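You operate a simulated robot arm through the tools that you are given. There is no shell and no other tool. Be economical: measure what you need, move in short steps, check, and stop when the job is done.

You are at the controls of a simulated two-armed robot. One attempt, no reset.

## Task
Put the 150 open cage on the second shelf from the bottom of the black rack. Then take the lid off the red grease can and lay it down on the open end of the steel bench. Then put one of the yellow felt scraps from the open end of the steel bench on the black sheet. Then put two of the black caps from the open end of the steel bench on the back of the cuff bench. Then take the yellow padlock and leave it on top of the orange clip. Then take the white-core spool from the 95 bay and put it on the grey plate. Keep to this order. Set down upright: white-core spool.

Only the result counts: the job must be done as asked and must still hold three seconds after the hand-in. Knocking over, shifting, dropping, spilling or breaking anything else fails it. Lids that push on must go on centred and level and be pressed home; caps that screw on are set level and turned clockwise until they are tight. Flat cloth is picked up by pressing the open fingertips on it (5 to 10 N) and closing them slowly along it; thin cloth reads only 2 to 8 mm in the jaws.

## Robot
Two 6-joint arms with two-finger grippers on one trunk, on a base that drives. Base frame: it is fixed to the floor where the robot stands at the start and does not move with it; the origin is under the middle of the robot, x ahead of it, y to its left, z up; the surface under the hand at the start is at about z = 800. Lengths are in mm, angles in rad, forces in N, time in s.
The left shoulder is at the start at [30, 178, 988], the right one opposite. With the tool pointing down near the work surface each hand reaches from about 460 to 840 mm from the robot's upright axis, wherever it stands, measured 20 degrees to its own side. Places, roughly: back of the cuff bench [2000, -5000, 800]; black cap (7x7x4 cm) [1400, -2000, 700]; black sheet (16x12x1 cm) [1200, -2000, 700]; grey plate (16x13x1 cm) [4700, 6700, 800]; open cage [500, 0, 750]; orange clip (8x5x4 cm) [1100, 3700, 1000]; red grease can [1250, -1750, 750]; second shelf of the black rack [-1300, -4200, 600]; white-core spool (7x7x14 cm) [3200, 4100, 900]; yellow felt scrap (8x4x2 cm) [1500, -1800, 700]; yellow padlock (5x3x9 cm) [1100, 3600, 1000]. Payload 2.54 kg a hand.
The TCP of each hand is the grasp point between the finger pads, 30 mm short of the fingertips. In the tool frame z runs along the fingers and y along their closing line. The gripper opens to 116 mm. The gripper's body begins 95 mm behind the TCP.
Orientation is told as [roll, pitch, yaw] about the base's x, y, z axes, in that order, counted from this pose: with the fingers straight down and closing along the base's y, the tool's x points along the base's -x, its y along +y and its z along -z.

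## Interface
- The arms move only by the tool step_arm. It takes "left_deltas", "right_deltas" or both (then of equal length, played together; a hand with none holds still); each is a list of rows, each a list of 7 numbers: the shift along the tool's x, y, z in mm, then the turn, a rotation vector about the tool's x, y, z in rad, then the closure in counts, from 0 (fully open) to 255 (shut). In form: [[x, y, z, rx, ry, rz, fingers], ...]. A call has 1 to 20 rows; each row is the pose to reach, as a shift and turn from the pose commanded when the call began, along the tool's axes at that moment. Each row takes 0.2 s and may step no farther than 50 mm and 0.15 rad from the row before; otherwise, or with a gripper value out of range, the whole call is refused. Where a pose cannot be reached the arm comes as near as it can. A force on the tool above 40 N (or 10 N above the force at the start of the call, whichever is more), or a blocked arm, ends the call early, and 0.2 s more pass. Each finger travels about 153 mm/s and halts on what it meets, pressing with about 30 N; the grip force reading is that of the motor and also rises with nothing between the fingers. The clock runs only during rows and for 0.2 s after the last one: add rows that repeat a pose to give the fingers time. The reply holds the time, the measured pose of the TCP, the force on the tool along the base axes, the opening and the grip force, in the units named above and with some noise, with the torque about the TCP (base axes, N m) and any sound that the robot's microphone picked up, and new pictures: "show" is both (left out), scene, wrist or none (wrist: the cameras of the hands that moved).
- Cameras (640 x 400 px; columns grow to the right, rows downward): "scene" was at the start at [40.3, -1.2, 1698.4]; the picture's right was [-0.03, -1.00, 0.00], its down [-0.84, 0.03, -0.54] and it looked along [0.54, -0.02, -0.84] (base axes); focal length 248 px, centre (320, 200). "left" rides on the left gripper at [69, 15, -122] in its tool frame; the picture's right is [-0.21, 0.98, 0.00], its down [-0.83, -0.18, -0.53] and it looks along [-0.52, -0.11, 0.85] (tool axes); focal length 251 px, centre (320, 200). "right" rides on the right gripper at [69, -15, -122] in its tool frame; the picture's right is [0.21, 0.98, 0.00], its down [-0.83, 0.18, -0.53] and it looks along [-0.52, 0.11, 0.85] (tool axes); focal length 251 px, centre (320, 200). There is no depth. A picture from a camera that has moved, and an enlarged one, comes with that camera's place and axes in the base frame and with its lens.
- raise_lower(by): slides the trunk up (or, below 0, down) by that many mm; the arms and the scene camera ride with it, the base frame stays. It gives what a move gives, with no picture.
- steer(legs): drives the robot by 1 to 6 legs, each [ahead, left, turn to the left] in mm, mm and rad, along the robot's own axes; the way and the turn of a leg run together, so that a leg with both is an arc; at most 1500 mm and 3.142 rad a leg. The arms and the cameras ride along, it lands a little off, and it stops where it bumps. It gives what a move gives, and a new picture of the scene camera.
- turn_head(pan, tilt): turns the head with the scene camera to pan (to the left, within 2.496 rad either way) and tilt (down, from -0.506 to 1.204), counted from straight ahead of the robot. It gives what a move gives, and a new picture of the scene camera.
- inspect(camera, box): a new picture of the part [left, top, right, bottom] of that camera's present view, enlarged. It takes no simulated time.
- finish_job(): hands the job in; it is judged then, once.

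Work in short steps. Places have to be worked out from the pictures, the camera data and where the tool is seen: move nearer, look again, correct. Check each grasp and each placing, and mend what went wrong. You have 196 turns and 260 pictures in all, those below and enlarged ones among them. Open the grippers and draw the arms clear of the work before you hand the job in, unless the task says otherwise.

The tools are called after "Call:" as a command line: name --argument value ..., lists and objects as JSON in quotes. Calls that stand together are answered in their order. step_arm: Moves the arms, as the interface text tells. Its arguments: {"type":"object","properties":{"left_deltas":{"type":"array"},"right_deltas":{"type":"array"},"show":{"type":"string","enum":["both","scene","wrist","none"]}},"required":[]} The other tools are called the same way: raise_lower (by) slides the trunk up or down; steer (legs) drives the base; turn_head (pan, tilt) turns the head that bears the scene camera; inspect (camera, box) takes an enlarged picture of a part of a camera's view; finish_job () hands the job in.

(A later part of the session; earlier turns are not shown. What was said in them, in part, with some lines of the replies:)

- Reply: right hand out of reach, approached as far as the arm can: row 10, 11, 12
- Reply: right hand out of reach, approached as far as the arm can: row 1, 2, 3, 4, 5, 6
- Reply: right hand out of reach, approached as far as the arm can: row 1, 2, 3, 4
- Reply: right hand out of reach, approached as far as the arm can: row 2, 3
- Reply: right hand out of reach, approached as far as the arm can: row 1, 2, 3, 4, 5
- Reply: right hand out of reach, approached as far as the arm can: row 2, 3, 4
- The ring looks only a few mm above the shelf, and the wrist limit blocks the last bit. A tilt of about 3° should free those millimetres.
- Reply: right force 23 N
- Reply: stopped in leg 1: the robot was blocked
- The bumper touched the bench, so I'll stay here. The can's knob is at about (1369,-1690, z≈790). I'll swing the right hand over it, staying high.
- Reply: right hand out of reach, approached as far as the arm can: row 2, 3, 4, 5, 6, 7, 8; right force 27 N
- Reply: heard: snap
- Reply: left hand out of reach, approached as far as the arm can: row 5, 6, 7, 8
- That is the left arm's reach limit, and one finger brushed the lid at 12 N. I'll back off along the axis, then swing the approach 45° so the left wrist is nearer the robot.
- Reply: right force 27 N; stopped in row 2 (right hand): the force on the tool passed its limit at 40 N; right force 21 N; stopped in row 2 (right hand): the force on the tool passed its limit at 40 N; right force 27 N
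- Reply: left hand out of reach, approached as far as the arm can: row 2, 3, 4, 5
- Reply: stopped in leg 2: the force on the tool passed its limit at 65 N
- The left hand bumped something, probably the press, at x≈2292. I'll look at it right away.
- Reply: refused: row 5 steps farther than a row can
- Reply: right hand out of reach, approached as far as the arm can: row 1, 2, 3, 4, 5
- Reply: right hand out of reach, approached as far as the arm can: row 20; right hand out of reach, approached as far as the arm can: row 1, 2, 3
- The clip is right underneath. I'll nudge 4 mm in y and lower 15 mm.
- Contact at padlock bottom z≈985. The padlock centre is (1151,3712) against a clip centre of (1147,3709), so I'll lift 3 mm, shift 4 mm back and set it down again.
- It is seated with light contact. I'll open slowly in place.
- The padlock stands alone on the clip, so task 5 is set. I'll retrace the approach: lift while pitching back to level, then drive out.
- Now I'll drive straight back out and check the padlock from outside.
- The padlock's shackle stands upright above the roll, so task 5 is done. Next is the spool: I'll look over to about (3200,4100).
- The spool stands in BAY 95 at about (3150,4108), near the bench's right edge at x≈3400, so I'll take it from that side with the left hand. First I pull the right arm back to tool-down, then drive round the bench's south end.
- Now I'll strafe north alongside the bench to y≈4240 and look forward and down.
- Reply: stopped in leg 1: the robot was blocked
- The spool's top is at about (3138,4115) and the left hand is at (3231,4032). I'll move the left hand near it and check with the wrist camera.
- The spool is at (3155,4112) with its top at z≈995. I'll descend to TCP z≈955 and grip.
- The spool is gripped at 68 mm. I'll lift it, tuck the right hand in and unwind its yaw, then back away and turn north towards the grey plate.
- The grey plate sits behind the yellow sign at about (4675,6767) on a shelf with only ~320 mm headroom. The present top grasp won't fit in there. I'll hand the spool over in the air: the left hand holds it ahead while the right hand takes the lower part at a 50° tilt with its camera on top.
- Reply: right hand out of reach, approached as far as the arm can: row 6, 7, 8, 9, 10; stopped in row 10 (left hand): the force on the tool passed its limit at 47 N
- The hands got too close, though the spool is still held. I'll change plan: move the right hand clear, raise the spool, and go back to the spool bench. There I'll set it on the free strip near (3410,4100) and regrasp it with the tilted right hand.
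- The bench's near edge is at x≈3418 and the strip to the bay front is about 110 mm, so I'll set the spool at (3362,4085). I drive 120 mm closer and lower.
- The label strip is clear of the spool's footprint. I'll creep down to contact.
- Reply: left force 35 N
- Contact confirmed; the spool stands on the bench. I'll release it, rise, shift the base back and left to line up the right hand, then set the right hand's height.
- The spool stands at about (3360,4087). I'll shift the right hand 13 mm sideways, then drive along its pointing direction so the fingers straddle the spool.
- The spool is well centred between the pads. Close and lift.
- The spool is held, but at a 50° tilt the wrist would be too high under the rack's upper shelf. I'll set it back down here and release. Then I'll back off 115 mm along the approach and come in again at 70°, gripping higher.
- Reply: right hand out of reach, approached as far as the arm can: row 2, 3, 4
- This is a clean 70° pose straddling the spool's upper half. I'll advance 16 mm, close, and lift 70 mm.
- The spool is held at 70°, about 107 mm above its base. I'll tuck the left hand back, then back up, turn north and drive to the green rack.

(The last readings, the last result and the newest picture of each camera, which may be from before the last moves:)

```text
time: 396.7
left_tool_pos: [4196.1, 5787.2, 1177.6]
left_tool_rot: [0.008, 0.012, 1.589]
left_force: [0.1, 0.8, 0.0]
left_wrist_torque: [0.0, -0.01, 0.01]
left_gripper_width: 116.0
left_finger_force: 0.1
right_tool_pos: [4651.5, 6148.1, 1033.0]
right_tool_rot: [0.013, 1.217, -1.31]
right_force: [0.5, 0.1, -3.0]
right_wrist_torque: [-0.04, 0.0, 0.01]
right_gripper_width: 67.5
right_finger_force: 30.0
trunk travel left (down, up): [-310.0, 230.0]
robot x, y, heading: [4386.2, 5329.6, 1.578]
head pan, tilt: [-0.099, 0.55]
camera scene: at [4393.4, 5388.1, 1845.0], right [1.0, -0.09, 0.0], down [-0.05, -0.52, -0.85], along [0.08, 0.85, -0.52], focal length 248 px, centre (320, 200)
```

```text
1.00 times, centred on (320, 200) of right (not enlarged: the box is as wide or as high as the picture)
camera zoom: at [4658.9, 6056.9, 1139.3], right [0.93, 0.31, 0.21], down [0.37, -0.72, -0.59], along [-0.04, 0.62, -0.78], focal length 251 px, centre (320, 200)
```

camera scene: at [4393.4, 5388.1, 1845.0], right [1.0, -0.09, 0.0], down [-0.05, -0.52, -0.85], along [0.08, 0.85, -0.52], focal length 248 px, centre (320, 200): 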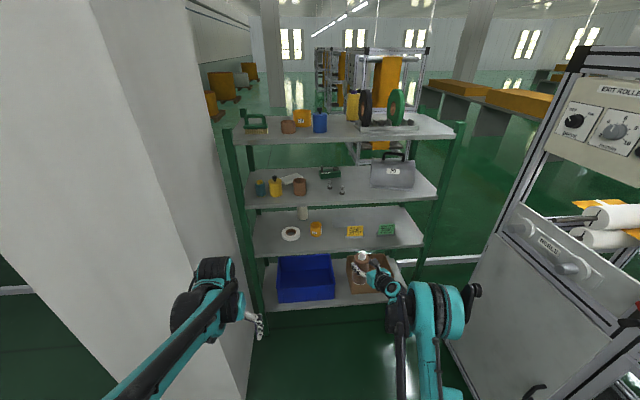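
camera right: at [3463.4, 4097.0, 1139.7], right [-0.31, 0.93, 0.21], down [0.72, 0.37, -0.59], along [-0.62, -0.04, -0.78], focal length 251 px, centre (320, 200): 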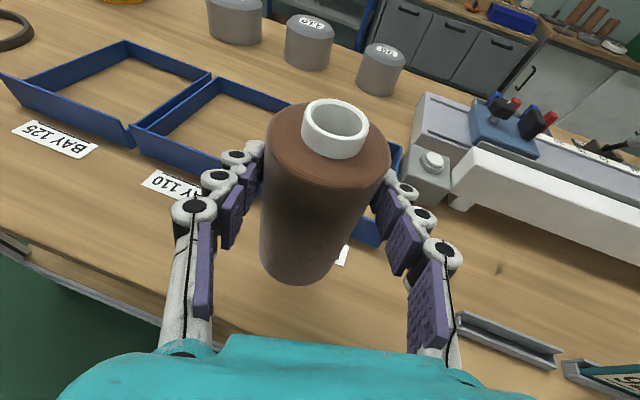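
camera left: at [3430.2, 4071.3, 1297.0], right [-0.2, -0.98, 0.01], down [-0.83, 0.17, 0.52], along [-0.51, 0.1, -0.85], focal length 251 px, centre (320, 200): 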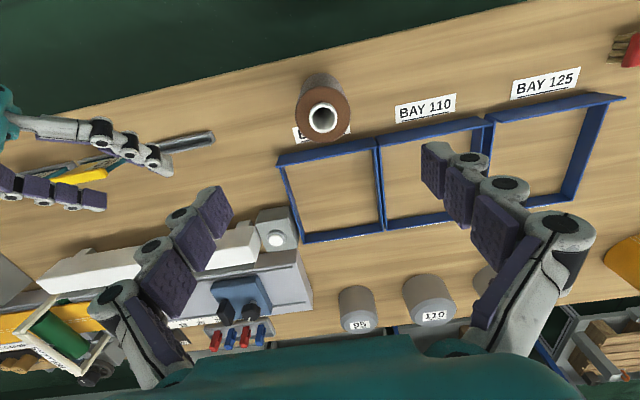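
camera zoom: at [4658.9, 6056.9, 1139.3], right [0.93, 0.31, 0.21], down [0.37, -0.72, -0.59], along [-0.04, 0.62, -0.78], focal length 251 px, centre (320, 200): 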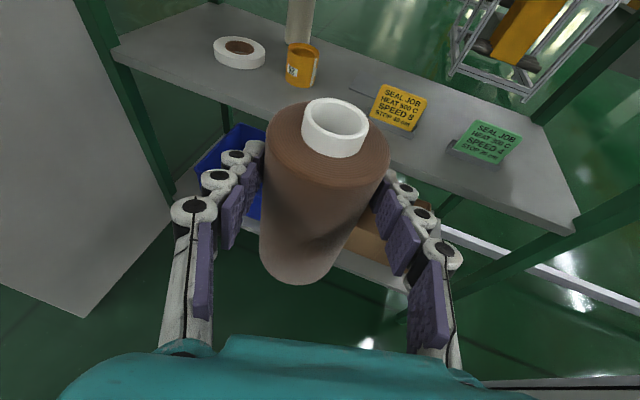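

I need precise shelf geometry now, so I'll zoom in from both cameras.

Call:
inspect --camera "right" --box '[260, 40, 480, 175]'

Call:
inspect --camera "scene" --box '[270, 160, 430, 260]'

```text
2.91 times, centred on (370, 108) of right
camera zoom: at [4658.9, 6056.9, 1139.3], right [0.93, 0.31, 0.21], down [0.37, -0.72, -0.59], along [-0.04, 0.62, -0.78], focal length 731 px, centre (174, 469)
```

zoom: 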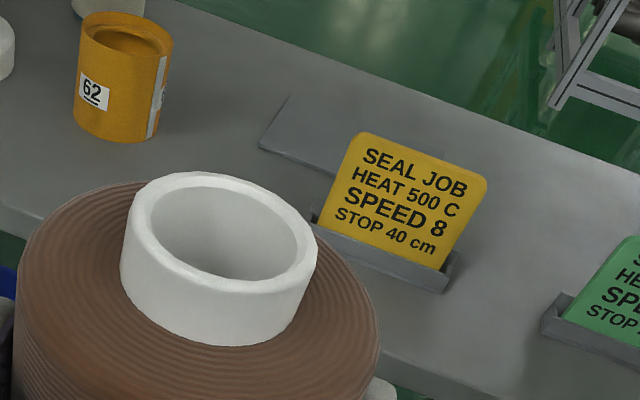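

```text
4.00 times, centred on (350, 210) of scene
camera zoom: at [4393.4, 5388.1, 1845.0], right [1.0, -0.09, 0.0], down [-0.05, -0.52, -0.85], along [0.08, 0.85, -0.52], focal length 994 px, centre (200, 160)
```

zoom: 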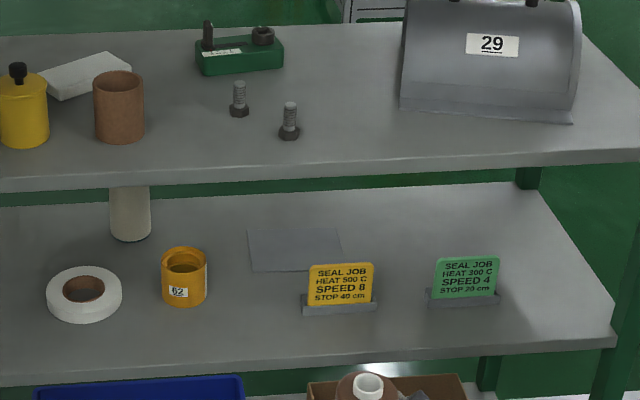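

Triangulated: shelf z≈797, plate x 4598–4758 and y 6728–6850, sign holder x 4669–4790 at y≈6630 with its top ≈880, roll 62's right edge ≈4508. I'll lower the trunk so the spool's base is at about 822 and drive to just in front of the gap left of the sign.

Call:
raise_lower --by -104

Call:
steer --legs '[[250, 57, 0], [130, 0, 0]]'

Call:
inspect --camera "right" --box '[0, 0, 640, 400]'

```text
time: 398.0
left_tool_pos: [4196.9, 5785.7, 1074.8]
left_tool_rot: [0.01, 0.01, 1.587]
left_force: [-0.8, -0.8, 0.2]
left_wrist_torque: [0.0, 0.01, 0.01]
left_gripper_width: 115.9
left_finger_force: 0.0
right_tool_pos: [4652.2, 6148.5, 928.9]
right_tool_rot: [0.013, 1.22, -1.31]
right_force: [-0.5, -0.7, -2.2]
right_wrist_torque: [-0.06, 0.03, 0.0]
right_gripper_width: 67.1
right_finger_force: 29.7
trunk travel left (down, up): [-206.0, 334.0]
robot x, y, heading: [4382.1, 5330.1, 1.58]
head pan, tilt: [-0.099, 0.55]
```

```text
time: 400.7
left_tool_pos: [4140.7, 6161.8, 1073.5]
left_tool_rot: [0.008, 0.011, 1.585]
left_force: [0.3, -0.2, -0.4]
left_wrist_torque: [-0.03, 0.01, -0.01]
left_gripper_width: 116.0
left_finger_force: 0.1
right_tool_pos: [4596.0, 6522.4, 927.1]
right_tool_rot: [0.012, 1.218, -1.314]
right_force: [-0.1, 0.6, -2.8]
right_wrist_torque: [0.07, 0.0, 0.02]
right_gripper_width: 67.3
right_finger_force: 30.0
trunk travel left (down, up): [-206.0, 334.0]
robot x, y, heading: [4324.9, 5702.9, 1.578]
head pan, tilt: [-0.099, 0.55]
camera scene: at [4334.9, 5764.5, 1741.0], right [1.0, -0.09, 0.0], down [-0.05, -0.52, -0.85], along [0.08, 0.85, -0.52], focal length 248 px, centre (320, 200)
```

scene: 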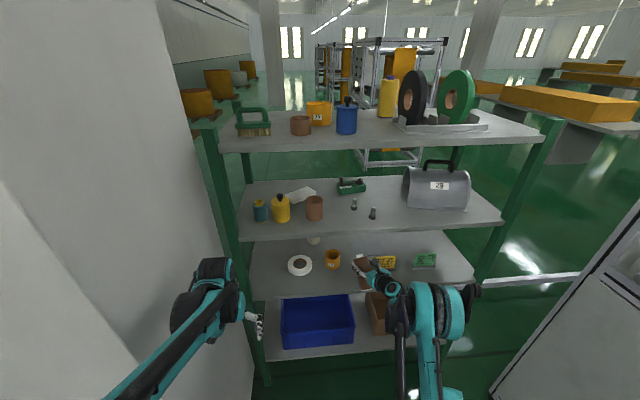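

```text
1.00 times, centred on (320, 200) of right (not enlarged: the box is as wide or as high as the picture)
camera zoom: at [4603.5, 6431.3, 1034.3], right [0.93, 0.31, 0.21], down [0.37, -0.72, -0.59], along [-0.03, 0.62, -0.78], focal length 251 px, centre (320, 200)
```

zoom: 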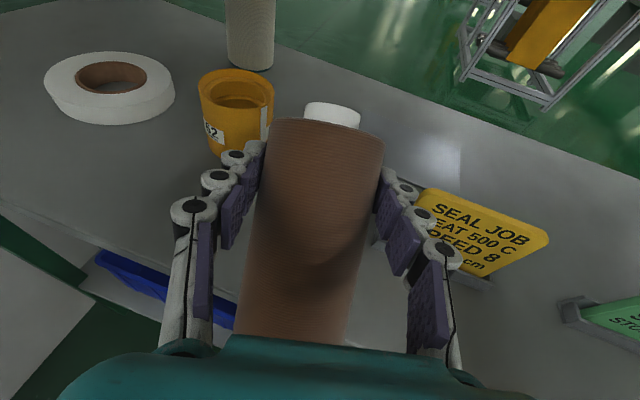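

The spool looks tilted in the grip; its foot probably touched the shelf edge. I'll take a closer look.

Call:
inspect --camera "scene" --box '[310, 220, 450, 320]'

Call:
inspect --camera "right" --box '[180, 80, 500, 360]'

```text
4.00 times, centred on (380, 270) of scene
camera zoom: at [4334.9, 5764.5, 1741.0], right [1.0, -0.09, 0.0], down [-0.05, -0.52, -0.85], along [0.08, 0.85, -0.52], focal length 994 px, centre (80, -80)
```

zoom: 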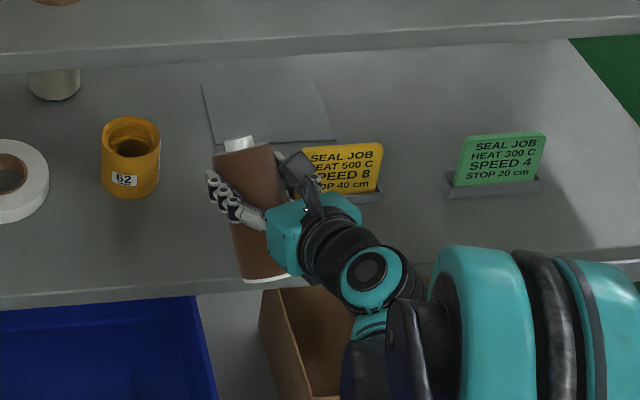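

```text
1.43 times, centred on (340, 220) of right
camera zoom: at [4603.5, 6431.3, 1034.3], right [0.93, 0.31, 0.21], down [0.37, -0.72, -0.59], along [-0.03, 0.62, -0.78], focal length 359 px, centre (291, 171)
```

zoom: 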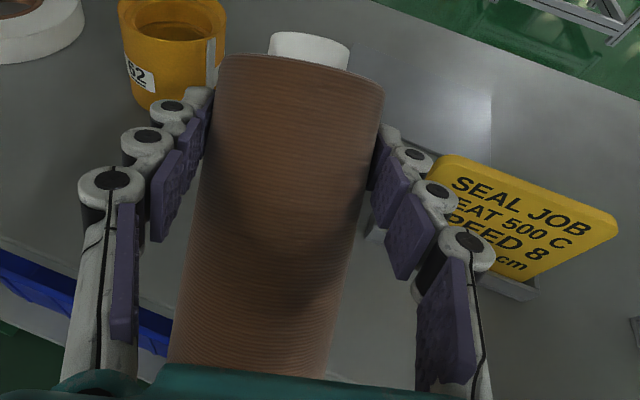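

The shelf must be higher than I thought: recomputing from the sign gives ≈828, with the plate at x 4600–4760, y 6655–6772. The spool was pushed to about a 45° tilt. I'll back out, pitch the tool up by 45° to stand the spool vertical again, and check.

Call:
steer --legs '[[-220, 0, 0]]'

Call:
step_arm --right_deltas '[[20, 0, -7, 0, 0.13, 0, 175], [38, 0, -14, 0, 0.26, 0, 175], [38, 0, -14, 0, 0.39, 0, 175], [38, 0, -14, 0, 0.52, 0, 175], [38, 0, -14, 0, 0.65, 0, 175], [38, 0, -14, 0, 0.76, 0, 175], [38, 0, -14, 0, 0.76, 0, 175]]' --show "wrist"

Call:
inspect --camera "scene" --box '[320, 220, 480, 340]'

```text
time: 402.4
left_tool_pos: [4142.0, 5941.6, 1073.1]
left_tool_rot: [0.008, 0.012, 1.586]
left_force: [-0.2, 0.7, -0.1]
left_wrist_torque: [0.05, 0.03, 0.0]
left_gripper_width: 116.0
left_finger_force: 0.1
right_tool_pos: [4595.8, 6302.9, 930.0]
right_tool_rot: [0.012, 1.22, -1.311]
right_force: [0.1, -0.4, -3.5]
right_wrist_torque: [0.05, -0.01, -0.03]
right_gripper_width: 67.5
right_finger_force: 29.6
trunk travel left (down, up): [-206.0, 334.0]
robot x, y, heading: [4327.0, 5479.9, 1.585]
head pan, tilt: [-0.099, 0.55]
camera scene: at [4336.5, 5542.0, 1741.2], right [1.0, -0.09, 0.0], down [-0.05, -0.52, -0.85], along [0.08, 0.85, -0.52], focal length 248 px, centre (320, 200)
```

scene: 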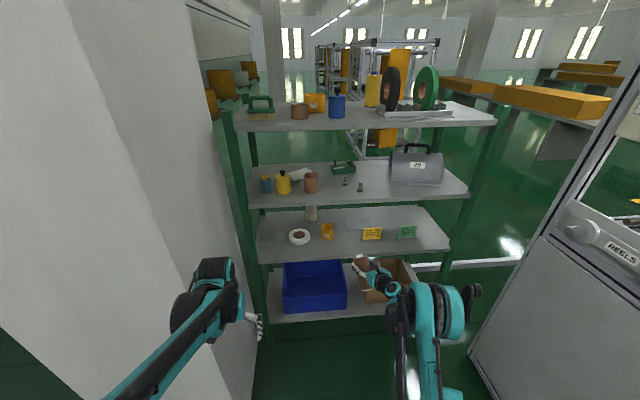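

```text
time: 404.0
left_tool_pos: [4140.4, 5943.1, 1073.5]
left_tool_rot: [0.008, 0.013, 1.585]
left_force: [-0.4, 0.6, 0.9]
left_wrist_torque: [0.0, 0.03, 0.02]
left_gripper_width: 116.0
left_finger_force: 0.0
right_tool_pos: [4594.2, 6294.1, 993.0]
right_tool_rot: [3.132, 1.166, 1.809]
right_force: [0.0, 0.0, -3.0]
right_wrist_torque: [-0.03, 0.0, 0.01]
right_gripper_width: 67.2
right_finger_force: 29.9
right hand out of reach, approached as far as the arm can: row 6, 7
trunk travel left (down, up): [-206.0, 334.0]
robot x, y, heading: [4325.9, 5483.5, 1.58]
head pan, tilt: [-0.099, 0.55]
camera right: at [4613.5, 6155.0, 1007.1], right [0.97, 0.16, 0.2], down [0.22, -0.11, -0.97], along [-0.13, 0.98, -0.14], focal length 251 px, centre (320, 200)
```

right: 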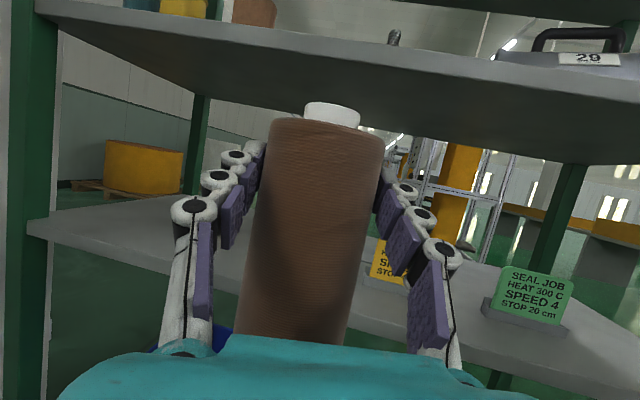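

```text
3.33 times, centred on (400, 280) of scene
camera zoom: at [4336.9, 5544.3, 1741.1], right [1.0, -0.09, 0.0], down [-0.05, -0.52, -0.85], along [0.08, 0.85, -0.52], focal length 828 px, centre (53, -67)
```

zoom: 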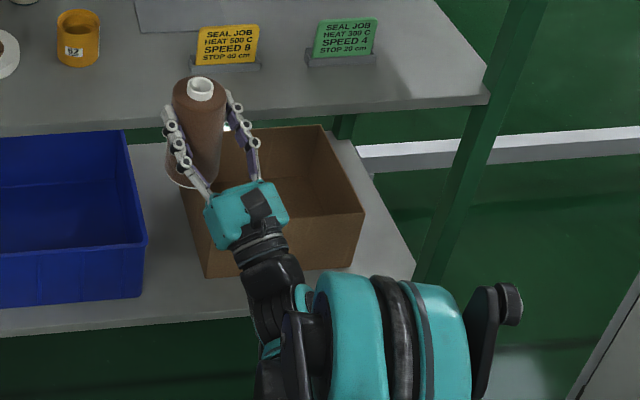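

The spool is nearly upright again with the hand pointing up from below. I'll drive forward so it is just inside the shelf's front edge at about (4590,6530), then lower to stand it there temporarily.

Call:
steer --legs '[[225, 0, 0]]'

Call:
step_arm --right_deltas '[[-11, 0, -5, 0, 0, 0, 175], [-23, 0, -10, 0, 0, 0, 175], [-34, 0, -14, 0, 0, 0, 175], [-43, 0, -18, 0, 0, 0, 175], [-43, 0, -18, 0, 0, 0, 175]]' --show "wrist"

Call:
inspect --camera "scene" --box '[310, 210, 450, 310]'

```text
time: 405.7
left_tool_pos: [4140.6, 6172.1, 1072.9]
left_tool_rot: [0.006, 0.013, 1.584]
left_force: [-0.7, 0.3, -0.4]
left_wrist_torque: [-0.03, 0.01, 0.0]
left_gripper_width: 116.0
left_finger_force: 0.0
right_tool_pos: [4593.7, 6520.8, 992.4]
right_tool_rot: [3.132, 1.167, 1.808]
right_force: [-0.4, 0.2, -3.8]
right_wrist_torque: [-0.03, 0.02, -0.01]
right_gripper_width: 67.5
right_finger_force: 29.8
trunk travel left (down, up): [-206.0, 334.0]
robot x, y, heading: [4323.7, 5709.2, 1.579]
head pan, tilt: [-0.099, 0.55]
camera scene: at [4334.9, 5772.6, 1741.0], right [1.0, -0.09, 0.0], down [-0.05, -0.52, -0.85], along [0.08, 0.85, -0.52], focal length 248 px, centre (320, 200)
```

scene: 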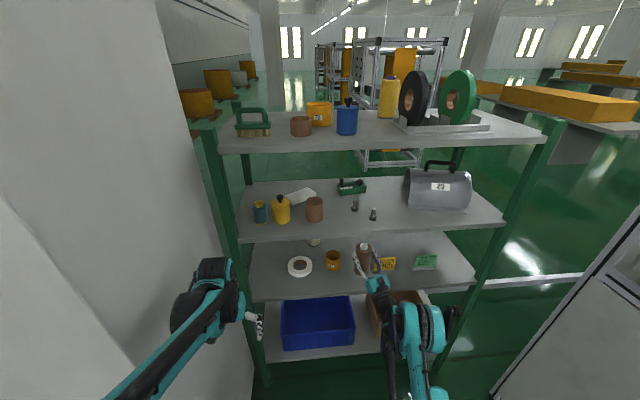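

```text
time: 406.9
left_tool_pos: [4139.9, 6170.2, 1074.1]
left_tool_rot: [0.009, 0.01, 1.583]
left_force: [0.8, -0.1, -0.5]
left_wrist_torque: [0.03, -0.01, 0.02]
left_gripper_width: 116.2
left_finger_force: 0.1
right_tool_pos: [4588.8, 6504.4, 986.4]
right_tool_rot: [3.131, 1.166, 1.807]
right_force: [-0.4, 0.1, -2.7]
right_wrist_torque: [-0.02, 0.01, 0.0]
right_gripper_width: 67.4
right_finger_force: 29.8
right hand out of reach, approached as far as the arm can: row 1, 2, 3, 4, 5
trunk travel left (down, up): [-206.0, 334.0]
robot x, y, heading: [4326.8, 5711.0, 1.58]
head pan, tilt: [-0.099, 0.55]
camera right: at [4609.5, 6366.9, 1001.3], right [0.97, 0.15, 0.2], down [0.22, -0.12, -0.97], along [-0.13, 0.98, -0.15], focal length 251 px, centre (320, 200)
```

right: 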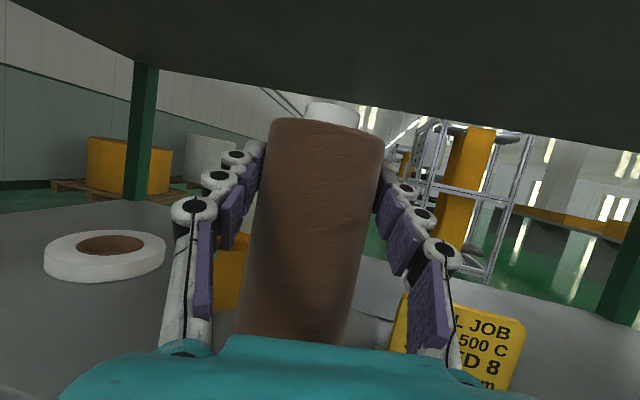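

```text
4.00 times, centred on (380, 260) of scene
camera zoom: at [4334.9, 5771.0, 1741.1], right [1.0, -0.09, 0.0], down [-0.05, -0.52, -0.85], along [0.08, 0.85, -0.52], focal length 994 px, centre (80, -40)
```

zoom: 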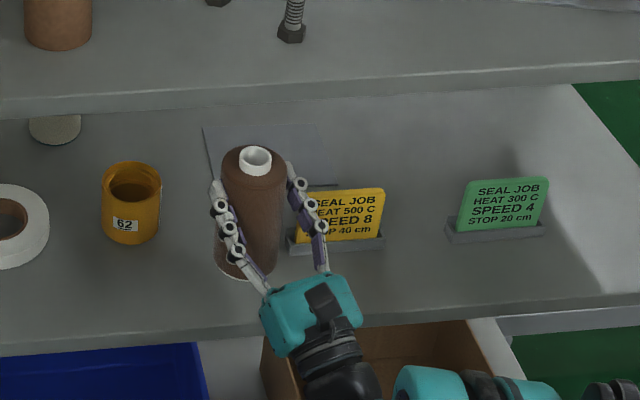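

The arm can't go lower in this attitude, but the trunk can. I'll move 20 mm further in and lower the trunk in stages.

Call:
steer --legs '[[20, 0, 0]]'

Call:
raise_lower --by -45

Call:
inspect --camera "scene" --box '[310, 200, 450, 300]'

```text
time: 407.7
left_tool_pos: [4140.6, 6190.6, 1073.5]
left_tool_rot: [0.008, 0.013, 1.586]
left_force: [-0.2, 1.2, -0.4]
left_wrist_torque: [-0.02, 0.01, -0.01]
left_gripper_width: 115.9
left_finger_force: 0.0
right_tool_pos: [4589.8, 6526.6, 986.2]
right_tool_rot: [3.131, 1.167, 1.806]
right_force: [0.0, 1.0, -2.8]
right_wrist_torque: [0.01, 0.0, 0.0]
right_gripper_width: 67.1
right_finger_force: 30.5
trunk travel left (down, up): [-206.0, 334.0]
robot x, y, heading: [4322.7, 5728.6, 1.577]
head pan, tilt: [-0.099, 0.55]
camera scene: at [4334.7, 5792.6, 1741.0], right [1.0, -0.09, 0.0], down [-0.05, -0.52, -0.85], along [0.08, 0.85, -0.52], focal length 248 px, centre (320, 200)
```

scene: 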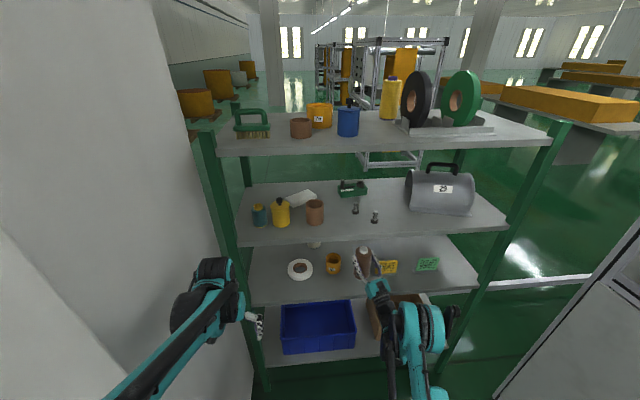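

```text
time: 408.6
left_tool_pos: [4140.2, 6190.6, 1028.3]
left_tool_rot: [0.009, 0.01, 1.586]
left_force: [-0.5, 0.6, 1.1]
left_wrist_torque: [0.0, -0.01, 0.01]
left_gripper_width: 116.0
left_finger_force: 0.1
right_tool_pos: [4590.7, 6525.4, 942.1]
right_tool_rot: [3.132, 1.165, 1.807]
right_force: [0.3, -1.0, -2.1]
right_wrist_torque: [-0.02, 0.0, 0.02]
right_gripper_width: 67.4
right_finger_force: 29.9
trunk travel left (down, up): [-161.0, 379.0]
robot x, y, heading: [4324.2, 5730.6, 1.574]
head pan, tilt: [-0.099, 0.55]
```

```text
4.00 times, centred on (380, 250) of scene
camera zoom: at [4334.8, 5790.8, 1696.2], right [1.0, -0.09, 0.0], down [-0.05, -0.52, -0.85], along [0.08, 0.85, -0.52], focal length 994 px, centre (80, 0)
```

zoom: 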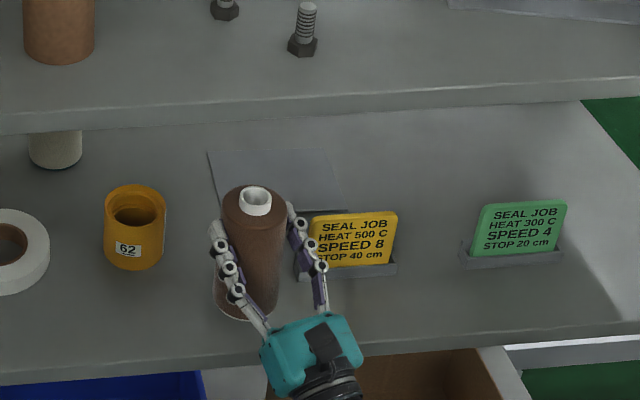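

It is close to the shelf now. I'll lower the trunk another 10 mm and read the force.

Call:
raise_lower --by -10

```text
time: 409.2
left_tool_pos: [4140.3, 6190.0, 1018.9]
left_tool_rot: [0.009, 0.01, 1.586]
left_force: [0.0, 0.2, -0.1]
left_wrist_torque: [0.03, 0.04, 0.01]
left_gripper_width: 115.8
left_finger_force: 0.1
right_tool_pos: [4591.0, 6525.4, 930.4]
right_tool_rot: [3.131, 1.166, 1.807]
right_force: [-0.6, -0.1, -2.6]
right_wrist_torque: [-0.06, -0.03, -0.03]
right_gripper_width: 67.3
right_finger_force: 29.5
trunk travel left (down, up): [-151.0, 389.0]
robot x, y, heading: [4326.4, 5732.3, 1.576]
head pan, tilt: [-0.099, 0.55]
```

Call:
raise_lower --by -6

```text
time: 409.7
left_tool_pos: [4140.0, 6190.1, 1012.0]
left_tool_rot: [0.008, 0.01, 1.584]
left_force: [0.4, 0.3, -0.4]
left_wrist_torque: [0.0, 0.02, 0.0]
left_gripper_width: 116.1
left_finger_force: 0.1
right_tool_pos: [4589.8, 6524.6, 926.4]
right_tool_rot: [3.132, 1.165, 1.806]
right_force: [-0.5, -0.4, -2.3]
right_wrist_torque: [-0.05, -0.01, -0.01]
right_gripper_width: 67.5
right_finger_force: 30.0
trunk travel left (down, up): [-145.0, 395.0]
robot x, y, heading: [4325.9, 5731.2, 1.576]
head pan, tilt: [-0.099, 0.55]
```

Call:
raise_lower --by -6

Call:
inspect --camera "scene" --box '[320, 220, 420, 300]'

```text
time: 410.4
left_tool_pos: [4139.3, 6189.8, 1007.7]
left_tool_rot: [0.009, 0.012, 1.584]
left_force: [0.2, 0.4, 0.2]
left_wrist_torque: [-0.01, -0.02, 0.01]
left_gripper_width: 116.3
left_finger_force: 0.1
right_tool_pos: [4590.4, 6523.9, 924.5]
right_tool_rot: [3.14, 1.161, 1.817]
right_force: [0.5, -1.8, 10.6]
right_wrist_torque: [0.32, 0.36, 0.2]
right_gripper_width: 67.5
right_finger_force: 30.3
trunk travel left (down, up): [-139.0, 401.0]
robot x, y, heading: [4326.3, 5729.1, 1.572]
head pan, tilt: [-0.099, 0.55]
stopped: the force on the tool passed its limit at 42 N (the readings are from after the stop); the commanded pose is now the measured one
```

```text
5.00 times, centred on (370, 260) of scene
camera zoom: at [4334.4, 5789.0, 1674.5], right [1.0, -0.09, 0.0], down [-0.05, -0.52, -0.85], along [0.08, 0.85, -0.52], focal length 1242 px, centre (70, -100)
```

zoom: 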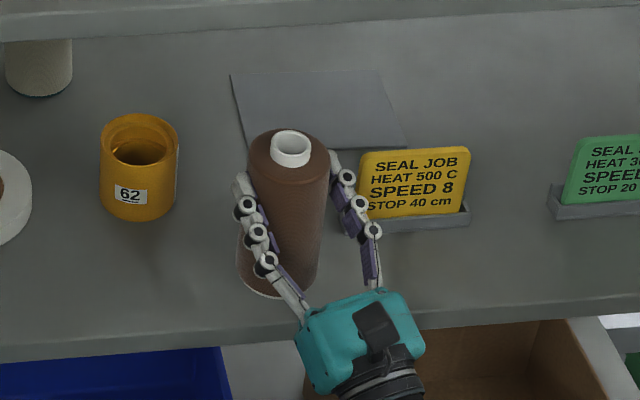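

Contact: the spool's base is on the shelf and it's upright. I'll open modestly, because the sign is near the right finger, and back out along the pointing direction.

Call:
step_arm --right_deltas '[[0, 0, 0, 0, 0, 0, 120], [0, 0, 0, 0, 0, 0, 104], [0, 0, 0, 0, 0, 0, 97], [0, 0, 0, 0, 0, 0, 88], [0, 0, 0, 0, 0, 0, 76], [0, 0, 0, 0, 0, 0, 66], [0, 0, 0, 0, 0, 0, 66]]' --show "none"

Call:
steer --legs '[[-131, -33, 0]]'

Call:
inspect --camera "right" --box '[0, 0, 640, 400]'

```text
time: 412.0
left_tool_pos: [4141.7, 6190.8, 1006.1]
left_tool_rot: [0.008, 0.01, 1.583]
left_force: [0.7, 0.1, 0.1]
left_wrist_torque: [-0.02, -0.01, 0.0]
left_gripper_width: 115.9
left_finger_force: 0.0
right_tool_pos: [4590.9, 6525.4, 922.4]
right_tool_rot: [3.136, 1.164, 1.812]
right_force: [0.8, 0.0, -0.7]
right_wrist_torque: [0.03, 0.04, 0.0]
right_gripper_width: 86.0
right_finger_force: 0.0
trunk travel left (down, up): [-139.0, 401.0]
robot x, y, heading: [4326.8, 5728.2, 1.579]
head pan, tilt: [-0.099, 0.55]
```

```text
time: 413.3
left_tool_pos: [4175.6, 6059.9, 1007.5]
left_tool_rot: [0.009, 0.009, 1.583]
left_force: [-0.2, -0.4, -0.5]
left_wrist_torque: [0.07, 0.04, -0.01]
left_gripper_width: 116.3
left_finger_force: 0.1
right_tool_pos: [4625.9, 6396.0, 923.0]
right_tool_rot: [3.137, 1.162, 1.813]
right_force: [-0.3, -0.2, 0.5]
right_wrist_torque: [-0.04, -0.02, 0.02]
right_gripper_width: 85.7
right_finger_force: 0.0
trunk travel left (down, up): [-139.0, 401.0]
robot x, y, heading: [4358.5, 5599.8, 1.576]
head pan, tilt: [-0.099, 0.55]
camera scene: at [4369.5, 5660.1, 1674.6], right [1.0, -0.09, 0.0], down [-0.05, -0.52, -0.85], along [0.08, 0.85, -0.52], focal length 248 px, centre (320, 200)
```

scene: 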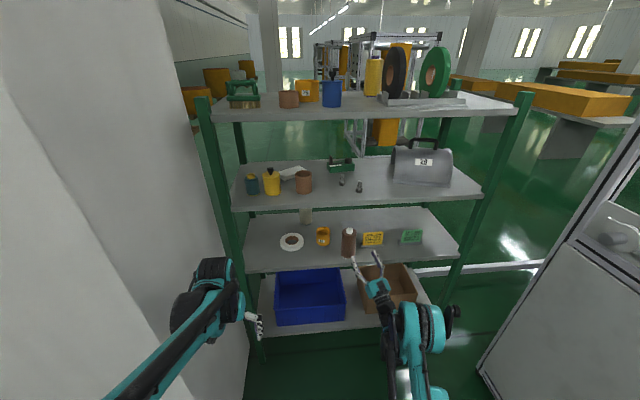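

```text
1.00 times, centred on (320, 200) of right (not enlarged: the box is as wide or as high as the picture)
camera zoom: at [4645.7, 6257.1, 937.2], right [0.97, 0.15, 0.2], down [0.22, -0.11, -0.97], along [-0.13, 0.98, -0.14], focal length 251 px, centre (320, 200)
```

zoom: 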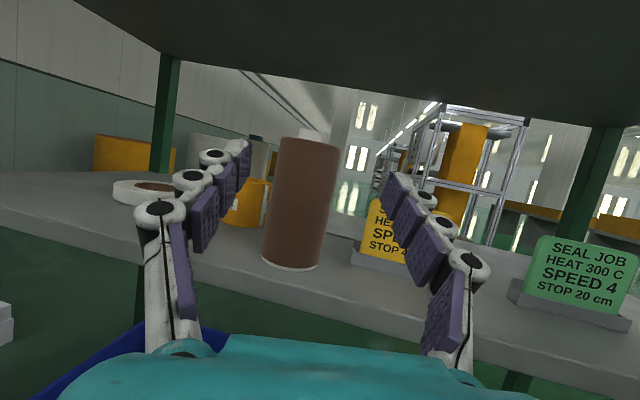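

The spool stands upright on the shelf, and this gives shelf z≈823 and spool at (4588,6536). I'll pitch the hand back to 70° at z≈927 with open fingers, then move in along its pointing direction.

Call:
step_arm --right_deltas '[[-1, 0, 4, 0, -0.13, 0, 40], [-2, 0, 8, 0, -0.26, 0, 13], [-3, 0, 12, 0, -0.39, 0, 13], [-4, 0, 16, 0, -0.52, 0, 13], [-4, 0, 20, 0, -0.65, 0, 13], [-4, 0, 20, 0, -0.755, 0, 13], [-4, 0, 20, 0, -0.755, 0, 13]]' --show "wrist"

```text
time: 414.9
left_tool_pos: [4176.0, 6061.9, 1007.6]
left_tool_rot: [0.009, 0.011, 1.583]
left_force: [0.1, -0.9, -0.4]
left_wrist_torque: [-0.01, -0.01, 0.01]
left_gripper_width: 116.0
left_finger_force: 0.1
right_tool_pos: [4620.5, 6415.0, 925.4]
right_tool_rot: [0.004, 1.22, -1.323]
right_force: [0.4, 0.0, 0.4]
right_wrist_torque: [0.02, 0.01, -0.01]
right_gripper_width: 109.9
right_finger_force: 0.0
trunk travel left (down, up): [-139.0, 401.0]
robot x, y, heading: [4357.1, 5603.3, 1.577]
head pan, tilt: [-0.099, 0.55]
camera right: at [4628.7, 6324.3, 1032.2], right [0.93, 0.31, 0.2], down [0.37, -0.72, -0.59], along [-0.04, 0.63, -0.78], focal length 251 px, centre (320, 200)
```

right: 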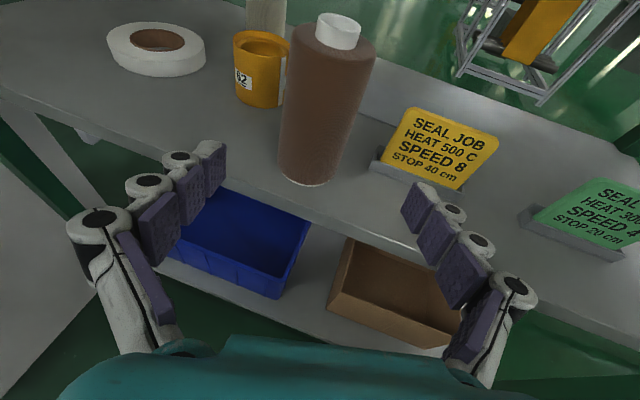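

It is lined up. I'll narrow the fingers a bit for the sign's sake and drive 118 mm along the pointing direction.

Call:
step_arm --right_deltas '[[0, 0, 0, 0, 0, 0, 40], [0, 0, 0, 0, 0, 0, 40]]' --show "none"

Call:
steer --legs '[[112, 29, 0]]'

Call:
inspect --camera "right" --box '[0, 0, 640, 400]'

```text
time: 415.5
left_tool_pos: [4175.2, 6061.8, 1007.0]
left_tool_rot: [0.01, 0.011, 1.584]
left_force: [-0.1, -0.2, -0.9]
left_wrist_torque: [-0.01, 0.04, -0.01]
left_gripper_width: 116.2
left_finger_force: 0.0
right_tool_pos: [4620.7, 6415.2, 927.2]
right_tool_rot: [0.007, 1.222, -1.32]
right_force: [0.5, 0.1, 1.2]
right_wrist_torque: [0.02, 0.01, 0.01]
right_gripper_width: 97.7
right_finger_force: 0.1
trunk travel left (down, up): [-139.0, 401.0]
robot x, y, heading: [4356.6, 5601.4, 1.575]
head pan, tilt: [-0.099, 0.55]
```

```text
time: 416.8
left_tool_pos: [4146.2, 6175.4, 1006.5]
left_tool_rot: [0.007, 0.012, 1.584]
left_force: [-1.1, 0.7, -0.8]
left_wrist_torque: [-0.02, 0.0, -0.02]
left_gripper_width: 115.9
left_finger_force: 0.1
right_tool_pos: [4592.4, 6528.6, 925.4]
right_tool_rot: [0.006, 1.222, -1.324]
right_force: [0.5, 0.5, -0.1]
right_wrist_torque: [0.03, 0.04, -0.03]
right_gripper_width: 98.0
right_finger_force: 0.0
trunk travel left (down, up): [-139.0, 401.0]
robot x, y, heading: [4331.0, 5712.0, 1.573]
head pan, tilt: [-0.099, 0.55]
camera scene: at [4339.0, 5776.9, 1674.4], right [1.0, -0.1, 0.0], down [-0.05, -0.52, -0.85], along [0.08, 0.85, -0.52], focal length 248 px, centre (320, 200)
```

scene: 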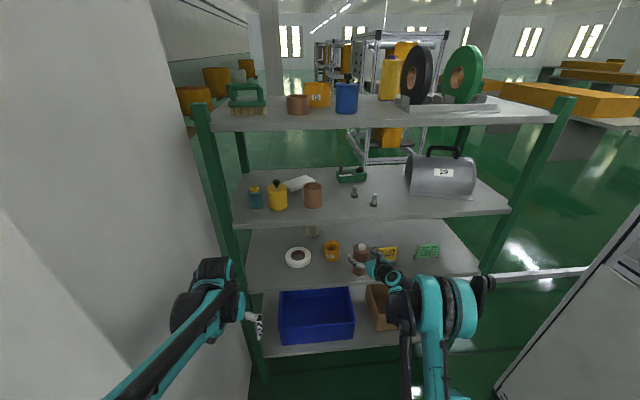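

```text
1.00 times, centred on (320, 200) of right (not enlarged: the box is as wide or as high as the picture)
camera zoom: at [4599.4, 6437.6, 1031.2], right [0.93, 0.31, 0.2], down [0.37, -0.72, -0.59], along [-0.04, 0.63, -0.78], focal length 251 px, centre (320, 200)
```

zoom: 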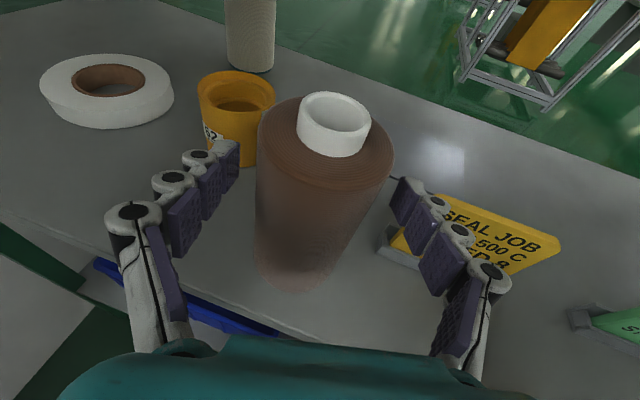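

It matches the earlier good grasp view. Close and lift 20 mm.

Call:
step_arm --right_deltas '[[0, 0, 0, 0, 0, 0, 70], [0, 0, 0, 0, 0, 0, 95], [0, 0, 0, 0, 0, 0, 115], [0, 0, 0, 0, 0, 0, 150], [0, 0, 0, 0, 0, 0, 165], [0, 0, 0, 0, 0, 0, 170], [8, 0, -3, 0, 0, 0, 170], [19, 0, -7, 0, 0, 0, 170], [19, 0, -7, 0, 0, 0, 170]]' --show "wrist"

```text
time: 418.8
left_tool_pos: [4145.2, 6175.3, 1007.1]
left_tool_rot: [0.009, 0.01, 1.583]
left_force: [-0.7, -0.2, -0.3]
left_wrist_torque: [0.02, -0.02, 0.02]
left_gripper_width: 116.2
left_finger_force: 0.0
right_tool_pos: [4593.6, 6528.1, 946.1]
right_tool_rot: [0.004, 1.224, -1.324]
right_force: [0.1, -0.1, -1.9]
right_wrist_torque: [-0.05, 0.0, 0.02]
right_gripper_width: 66.6
right_finger_force: 30.7
trunk travel left (down, up): [-139.0, 401.0]
robot x, y, heading: [4328.1, 5713.4, 1.574]
head pan, tilt: [-0.099, 0.55]
camera right: at [4600.4, 6436.7, 1052.5], right [0.93, 0.31, 0.2], down [0.37, -0.72, -0.59], along [-0.04, 0.63, -0.78], focal length 251 px, centre (320, 200)
```

right: 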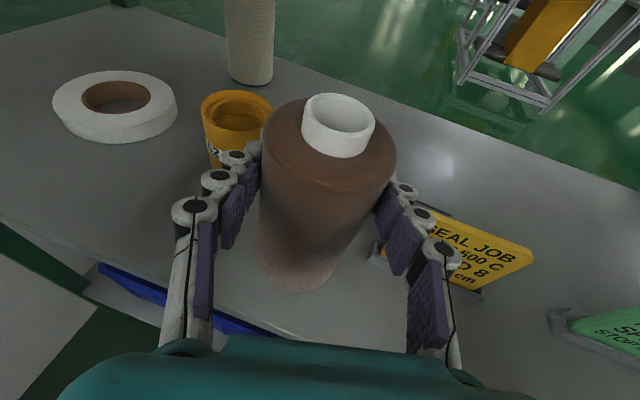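

The spool is upright and 20 mm clear of the shelf. I'll drive 141 mm in, past the sign's left side.

Call:
steer --legs '[[141, -8, 0]]'

Call:
inspect --camera "right" --box '[0, 0, 640, 400]'

Call:
inspect --camera "scene" --box '[310, 200, 450, 290]'

```text
time: 420.1
left_tool_pos: [4153.7, 6321.1, 1005.2]
left_tool_rot: [0.01, 0.013, 1.58]
left_force: [0.4, 0.7, 0.4]
left_wrist_torque: [-0.1, -0.02, 0.0]
left_gripper_width: 115.9
left_finger_force: 0.0
right_tool_pos: [4601.5, 6674.7, 945.1]
right_tool_rot: [0.003, 1.222, -1.327]
right_force: [0.2, -0.2, -3.7]
right_wrist_torque: [0.01, -0.01, 0.01]
right_gripper_width: 66.8
right_finger_force: 29.8
trunk travel left (down, up): [-139.0, 401.0]
robot x, y, heading: [4337.3, 5857.0, 1.568]
head pan, tilt: [-0.099, 0.55]
camera scene: at [4347.3, 5922.2, 1674.4], right [1.0, -0.1, 0.0], down [-0.05, -0.52, -0.85], along [0.08, 0.85, -0.52], focal length 248 px, centre (320, 200)
```

scene: 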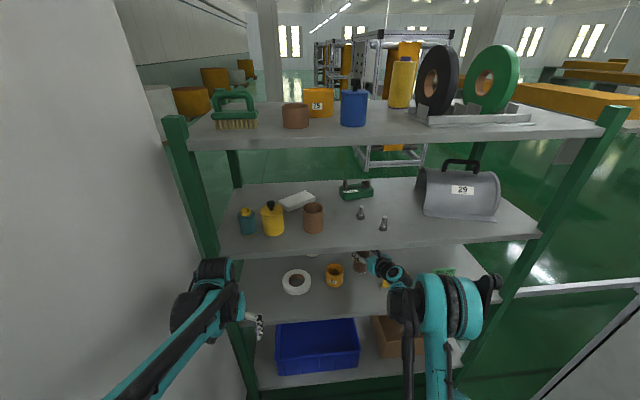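

```text
1.00 times, centred on (320, 200) of right (not enlarged: the box is as wide or as high as the picture)
camera zoom: at [4608.8, 6582.5, 1051.4], right [0.93, 0.31, 0.2], down [0.36, -0.72, -0.59], along [-0.04, 0.63, -0.78], focal length 251 px, centre (320, 200)
```

zoom: 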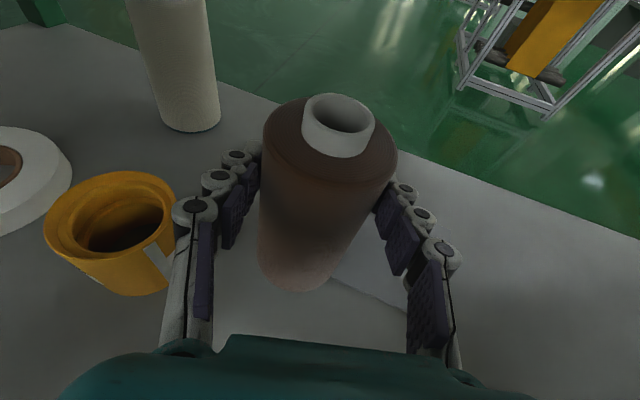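

```text
4.44 times, centred on (380, 245) of scene
camera zoom: at [4347.3, 5922.2, 1674.4], right [1.0, -0.1, 0.0], down [-0.05, -0.52, -0.85], along [0.08, 0.85, -0.52], focal length 1104 px, centre (53, 0)
```

zoom: 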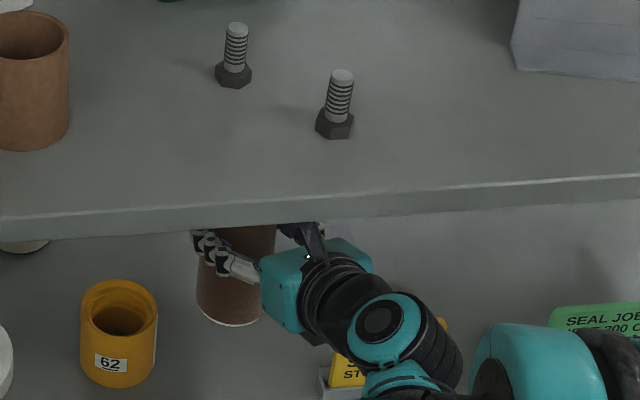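

The plate's front edge is at y≈6678, so its centre is about (4678,6741). I'll shift 69 mm right and 55 mm in.

Call:
steer --legs '[[55, -70, 0]]'

Call:
inspect --camera "right" --box '[0, 0, 640, 400]'

```text
time: 421.2
left_tool_pos: [4225.0, 6375.6, 1006.9]
left_tool_rot: [0.008, 0.011, 1.581]
left_force: [1.2, 0.1, 0.0]
left_wrist_torque: [-0.04, 0.07, -0.01]
left_gripper_width: 115.9
left_finger_force: 0.1
right_tool_pos: [4672.9, 6730.2, 944.5]
right_tool_rot: [0.0, 1.223, -1.327]
right_force: [0.7, 0.0, -2.6]
right_wrist_torque: [-0.01, 0.01, 0.01]
right_gripper_width: 67.0
right_finger_force: 29.6
trunk travel left (down, up): [-139.0, 401.0]
robot x, y, heading: [4409.1, 5916.5, 1.571]
head pan, tilt: [-0.099, 0.55]
camera scene: at [4419.1, 5977.4, 1674.4], right [1.0, -0.1, 0.0], down [-0.05, -0.52, -0.85], along [0.08, 0.85, -0.52], focal length 248 px, centre (320, 200)
```

scene: 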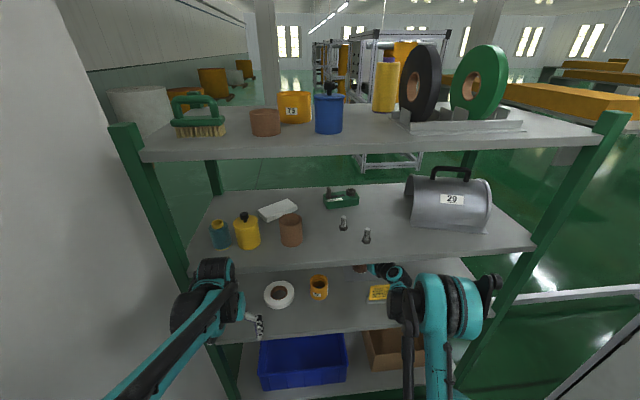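

```text
1.00 times, centred on (320, 200) of right (not enlarged: the box is as wide or as high as the picture)
camera zoom: at [4680.2, 6638.0, 1051.6], right [0.93, 0.31, 0.2], down [0.36, -0.72, -0.59], along [-0.04, 0.63, -0.78], focal length 251 px, centre (320, 200)
```

zoom: 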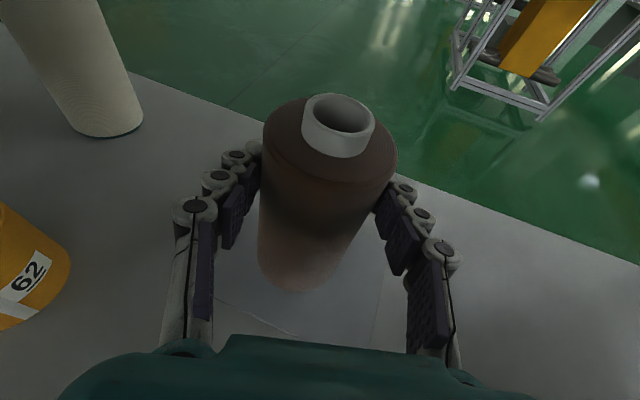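

The plate's edges show around the spool, which is well inside the plate. I'll lower gently.

Call:
step_arm --right_deltas '[[-2, 0, 0.7, 0, 0, 0, 170], [-4, 0, 1.4, 0, 0, 0, 170], [-6, 0, 2.1, 0, 0, 0, 170], [-8, 0, 2.9, 0, 0, 0, 170], [-8, 0, 2.9, 0, 0, 0, 170]]' --show "none"

```text
time: 422.4
left_tool_pos: [4223.7, 6376.0, 1006.6]
left_tool_rot: [0.009, 0.011, 1.581]
left_force: [0.5, 0.3, 0.7]
left_wrist_torque: [0.01, 0.01, 0.03]
left_gripper_width: 115.8
left_finger_force: 0.0
right_tool_pos: [4671.6, 6728.7, 937.3]
right_tool_rot: [0.005, 1.221, -1.324]
right_force: [-0.6, 0.1, -2.8]
right_wrist_torque: [-0.02, -0.03, 0.01]
right_gripper_width: 66.7
right_finger_force: 29.9
trunk travel left (down, up): [-139.0, 401.0]
robot x, y, heading: [4408.5, 5914.5, 1.576]
head pan, tilt: [-0.099, 0.55]
```

Call:
step_arm --right_deltas '[[-1.5, 0, 0.5, 0, 0, 0, 170], [-3, 0, 1, 0, 0, 0, 170], [-4, 0, 1.4, 0, 0, 0, 170], [-4, 0, 1.4, 0, 0, 0, 170]]' --show "none"

```text
time: 423.4
left_tool_pos: [4224.4, 6375.2, 1007.3]
left_tool_rot: [0.008, 0.01, 1.582]
left_force: [0.8, 0.0, 0.2]
left_wrist_torque: [0.0, 0.01, -0.01]
left_gripper_width: 116.1
left_finger_force: 0.0
right_tool_pos: [4671.7, 6728.1, 932.3]
right_tool_rot: [0.006, 1.224, -1.324]
right_force: [-0.1, 0.7, -3.3]
right_wrist_torque: [-0.04, -0.03, -0.01]
right_gripper_width: 67.1
right_finger_force: 30.6
trunk travel left (down, up): [-139.0, 401.0]
robot x, y, heading: [4407.8, 5915.1, 1.567]
head pan, tilt: [-0.099, 0.55]
```

Call:
step_arm --right_deltas '[[-1, 0, 0.4, 0, 0, 0, 170], [-2, 0, 0.8, 0, 0, 0, 170], [-3.5, 0, 1.2, 0, 0, 0, 170], [-3.5, 0, 1.2, 0, 0, 0, 170]]' --show "none"

```text
time: 424.4
left_tool_pos: [4224.6, 6376.8, 1007.5]
left_tool_rot: [0.006, 0.01, 1.58]
left_force: [0.4, -0.5, -0.3]
left_wrist_torque: [-0.02, 0.01, -0.02]
left_gripper_width: 116.1
left_finger_force: 0.1
right_tool_pos: [4671.8, 6728.8, 929.5]
right_tool_rot: [0.005, 1.225, -1.324]
right_force: [-0.1, 0.0, 0.2]
right_wrist_torque: [0.07, -0.12, -0.01]
right_gripper_width: 66.7
right_finger_force: 30.6
trunk travel left (down, up): [-139.0, 401.0]
robot x, y, heading: [4404.2, 5914.0, 1.57]
head pan, tilt: [-0.099, 0.55]
```

The weight has gone off the hand, so it's touching. I'll press 1 mm more and open slowly.

Call:
step_arm --right_deltas '[[-1, 0, 0.4, 0, 0, 0, 170], [-1, 0, 0.4, 0, 0, 0, 125], [-1, 0, 0.4, 0, 0, 0, 106], [-1, 0, 0.4, 0, 0, 0, 100], [-1, 0, 0.4, 0, 0, 0, 92], [-1, 0, 0.4, 0, 0, 0, 80], [-1, 0, 0.4, 0, 0, 0, 60], [-1, 0, 0.4, 0, 0, 0, 40], [-1, 0, 0.4, 0, 0, 0, 40]]' --show "wrist"

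```text
time: 426.4
left_tool_pos: [4224.1, 6375.3, 1008.0]
left_tool_rot: [0.007, 0.01, 1.582]
left_force: [-0.4, -0.4, 0.8]
left_wrist_torque: [0.01, 0.01, 0.01]
left_gripper_width: 116.2
left_finger_force: 0.1
right_tool_pos: [4673.2, 6728.5, 929.3]
right_tool_rot: [0.006, 1.224, -1.325]
right_force: [-0.7, 0.3, -0.1]
right_wrist_torque: [0.0, 0.01, 0.01]
right_gripper_width: 98.0
right_finger_force: 0.1
trunk travel left (down, up): [-139.0, 401.0]
robot x, y, heading: [4407.9, 5917.7, 1.574]
head pan, tilt: [-0.099, 0.55]
camera right: at [4679.2, 6637.3, 1034.8], right [0.93, 0.3, 0.2], down [0.36, -0.72, -0.59], along [-0.04, 0.63, -0.78], focal length 251 px, centre (320, 200)
```

right: 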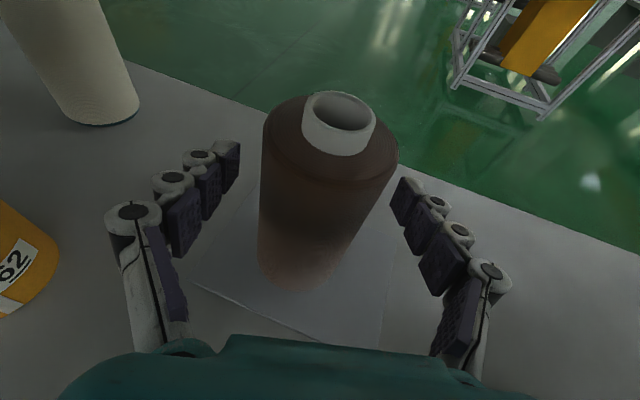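

The spool stands upright on the grey plate. I'll raise the open hand 25 mm, back out along its axis over the sign, then straight back.

Call:
step_arm --right_deltas '[[8, 0, -3, 0, 0, 0, 36], [16, 0, -6, 0, 0, 0, 36], [23.5, 0, -8.5, 0, 0, 0, 36], [23.5, 0, -8.5, 0, 0, 0, 36]]' --show "none"

Call:
steer --legs '[[-136, -34, 0], [-420, 0, 0]]'

Call:
inspect --camera "scene" --box '[250, 170, 450, 290]'

```text
time: 427.4
left_tool_pos: [4225.0, 6376.8, 1006.9]
left_tool_rot: [0.007, 0.011, 1.581]
left_force: [-0.4, -0.3, -0.2]
left_wrist_torque: [0.0, 0.03, -0.01]
left_gripper_width: 115.8
left_finger_force: 0.0
right_tool_pos: [4672.4, 6729.2, 954.3]
right_tool_rot: [0.005, 1.224, -1.324]
right_force: [-0.3, 0.2, -0.6]
right_wrist_torque: [0.0, 0.0, 0.03]
right_gripper_width: 99.6
right_finger_force: 0.1
trunk travel left (down, up): [-139.0, 401.0]
robot x, y, heading: [4407.0, 5915.2, 1.57]
head pan, tilt: [-0.099, 0.55]
```

```text
time: 431.0
left_tool_pos: [4260.9, 5810.8, 1006.5]
left_tool_rot: [0.006, 0.011, 1.573]
left_force: [0.6, -0.4, -0.5]
left_wrist_torque: [0.01, -0.01, 0.01]
left_gripper_width: 115.9
left_finger_force: 0.0
right_tool_pos: [4710.3, 6161.1, 955.0]
right_tool_rot: [0.004, 1.225, -1.329]
right_force: [-0.3, -1.2, 0.3]
right_wrist_torque: [-0.03, -0.01, 0.0]
right_gripper_width: 99.8
right_finger_force: 0.1
trunk travel left (down, up): [-139.0, 401.0]
robot x, y, heading: [4437.0, 5346.6, 1.561]
head pan, tilt: [-0.099, 0.55]
camera scene: at [4451.1, 5408.6, 1674.6], right [0.99, -0.1, 0.0], down [-0.05, -0.52, -0.85], along [0.09, 0.85, -0.52], focal length 248 px, centre (320, 200)
```

scene: 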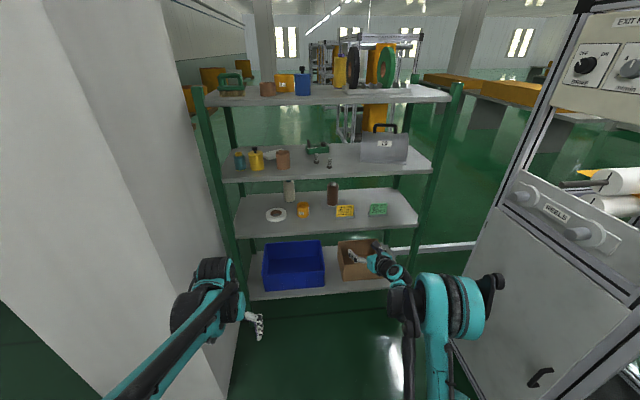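

```text
3.20 times, centred on (350, 230) of scene
camera zoom: at [4451.1, 5408.6, 1674.6], right [0.99, -0.1, 0.0], down [-0.05, -0.52, -0.85], along [0.09, 0.85, -0.52], focal length 795 px, centre (224, 104)
```

zoom: 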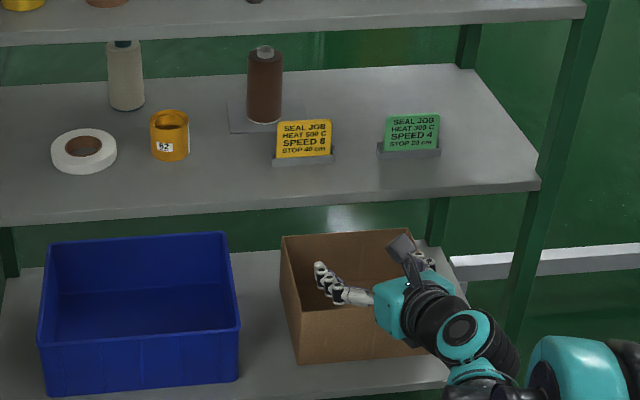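

The spool stands upright on the grey plate behind the sign, the other things on the shelf are undisturbed, and both arms are clear and open. I'm handing the job in.

Call:
finish_job

```text
The job is handed in.
```

I finished all six tasks in the order you gave and handed the job in; I checked each item in the pictures after placing it, but have not seen the result of the judging. Four things may count against it:

- **Press on the cuff bench:** the left hand bumped its lever at the 65 N limit while I was bringing the caps in. The press looked unmoved afterwards.
- **Steel bench:** the base touched it once, lightly, while driving up. Nothing on it looked shifted.
- **Red grease can:** I lifted it about 15 mm with its lid still on and set it back in the same spot, then pulled the lid off with both hands.
- **White-core spool:** it went onto the plate in stages. It stood briefly on its own bench, tipped in the hand against the shelf edge, and stood on the shelf before the final placing. It ended upright on the grey plate.
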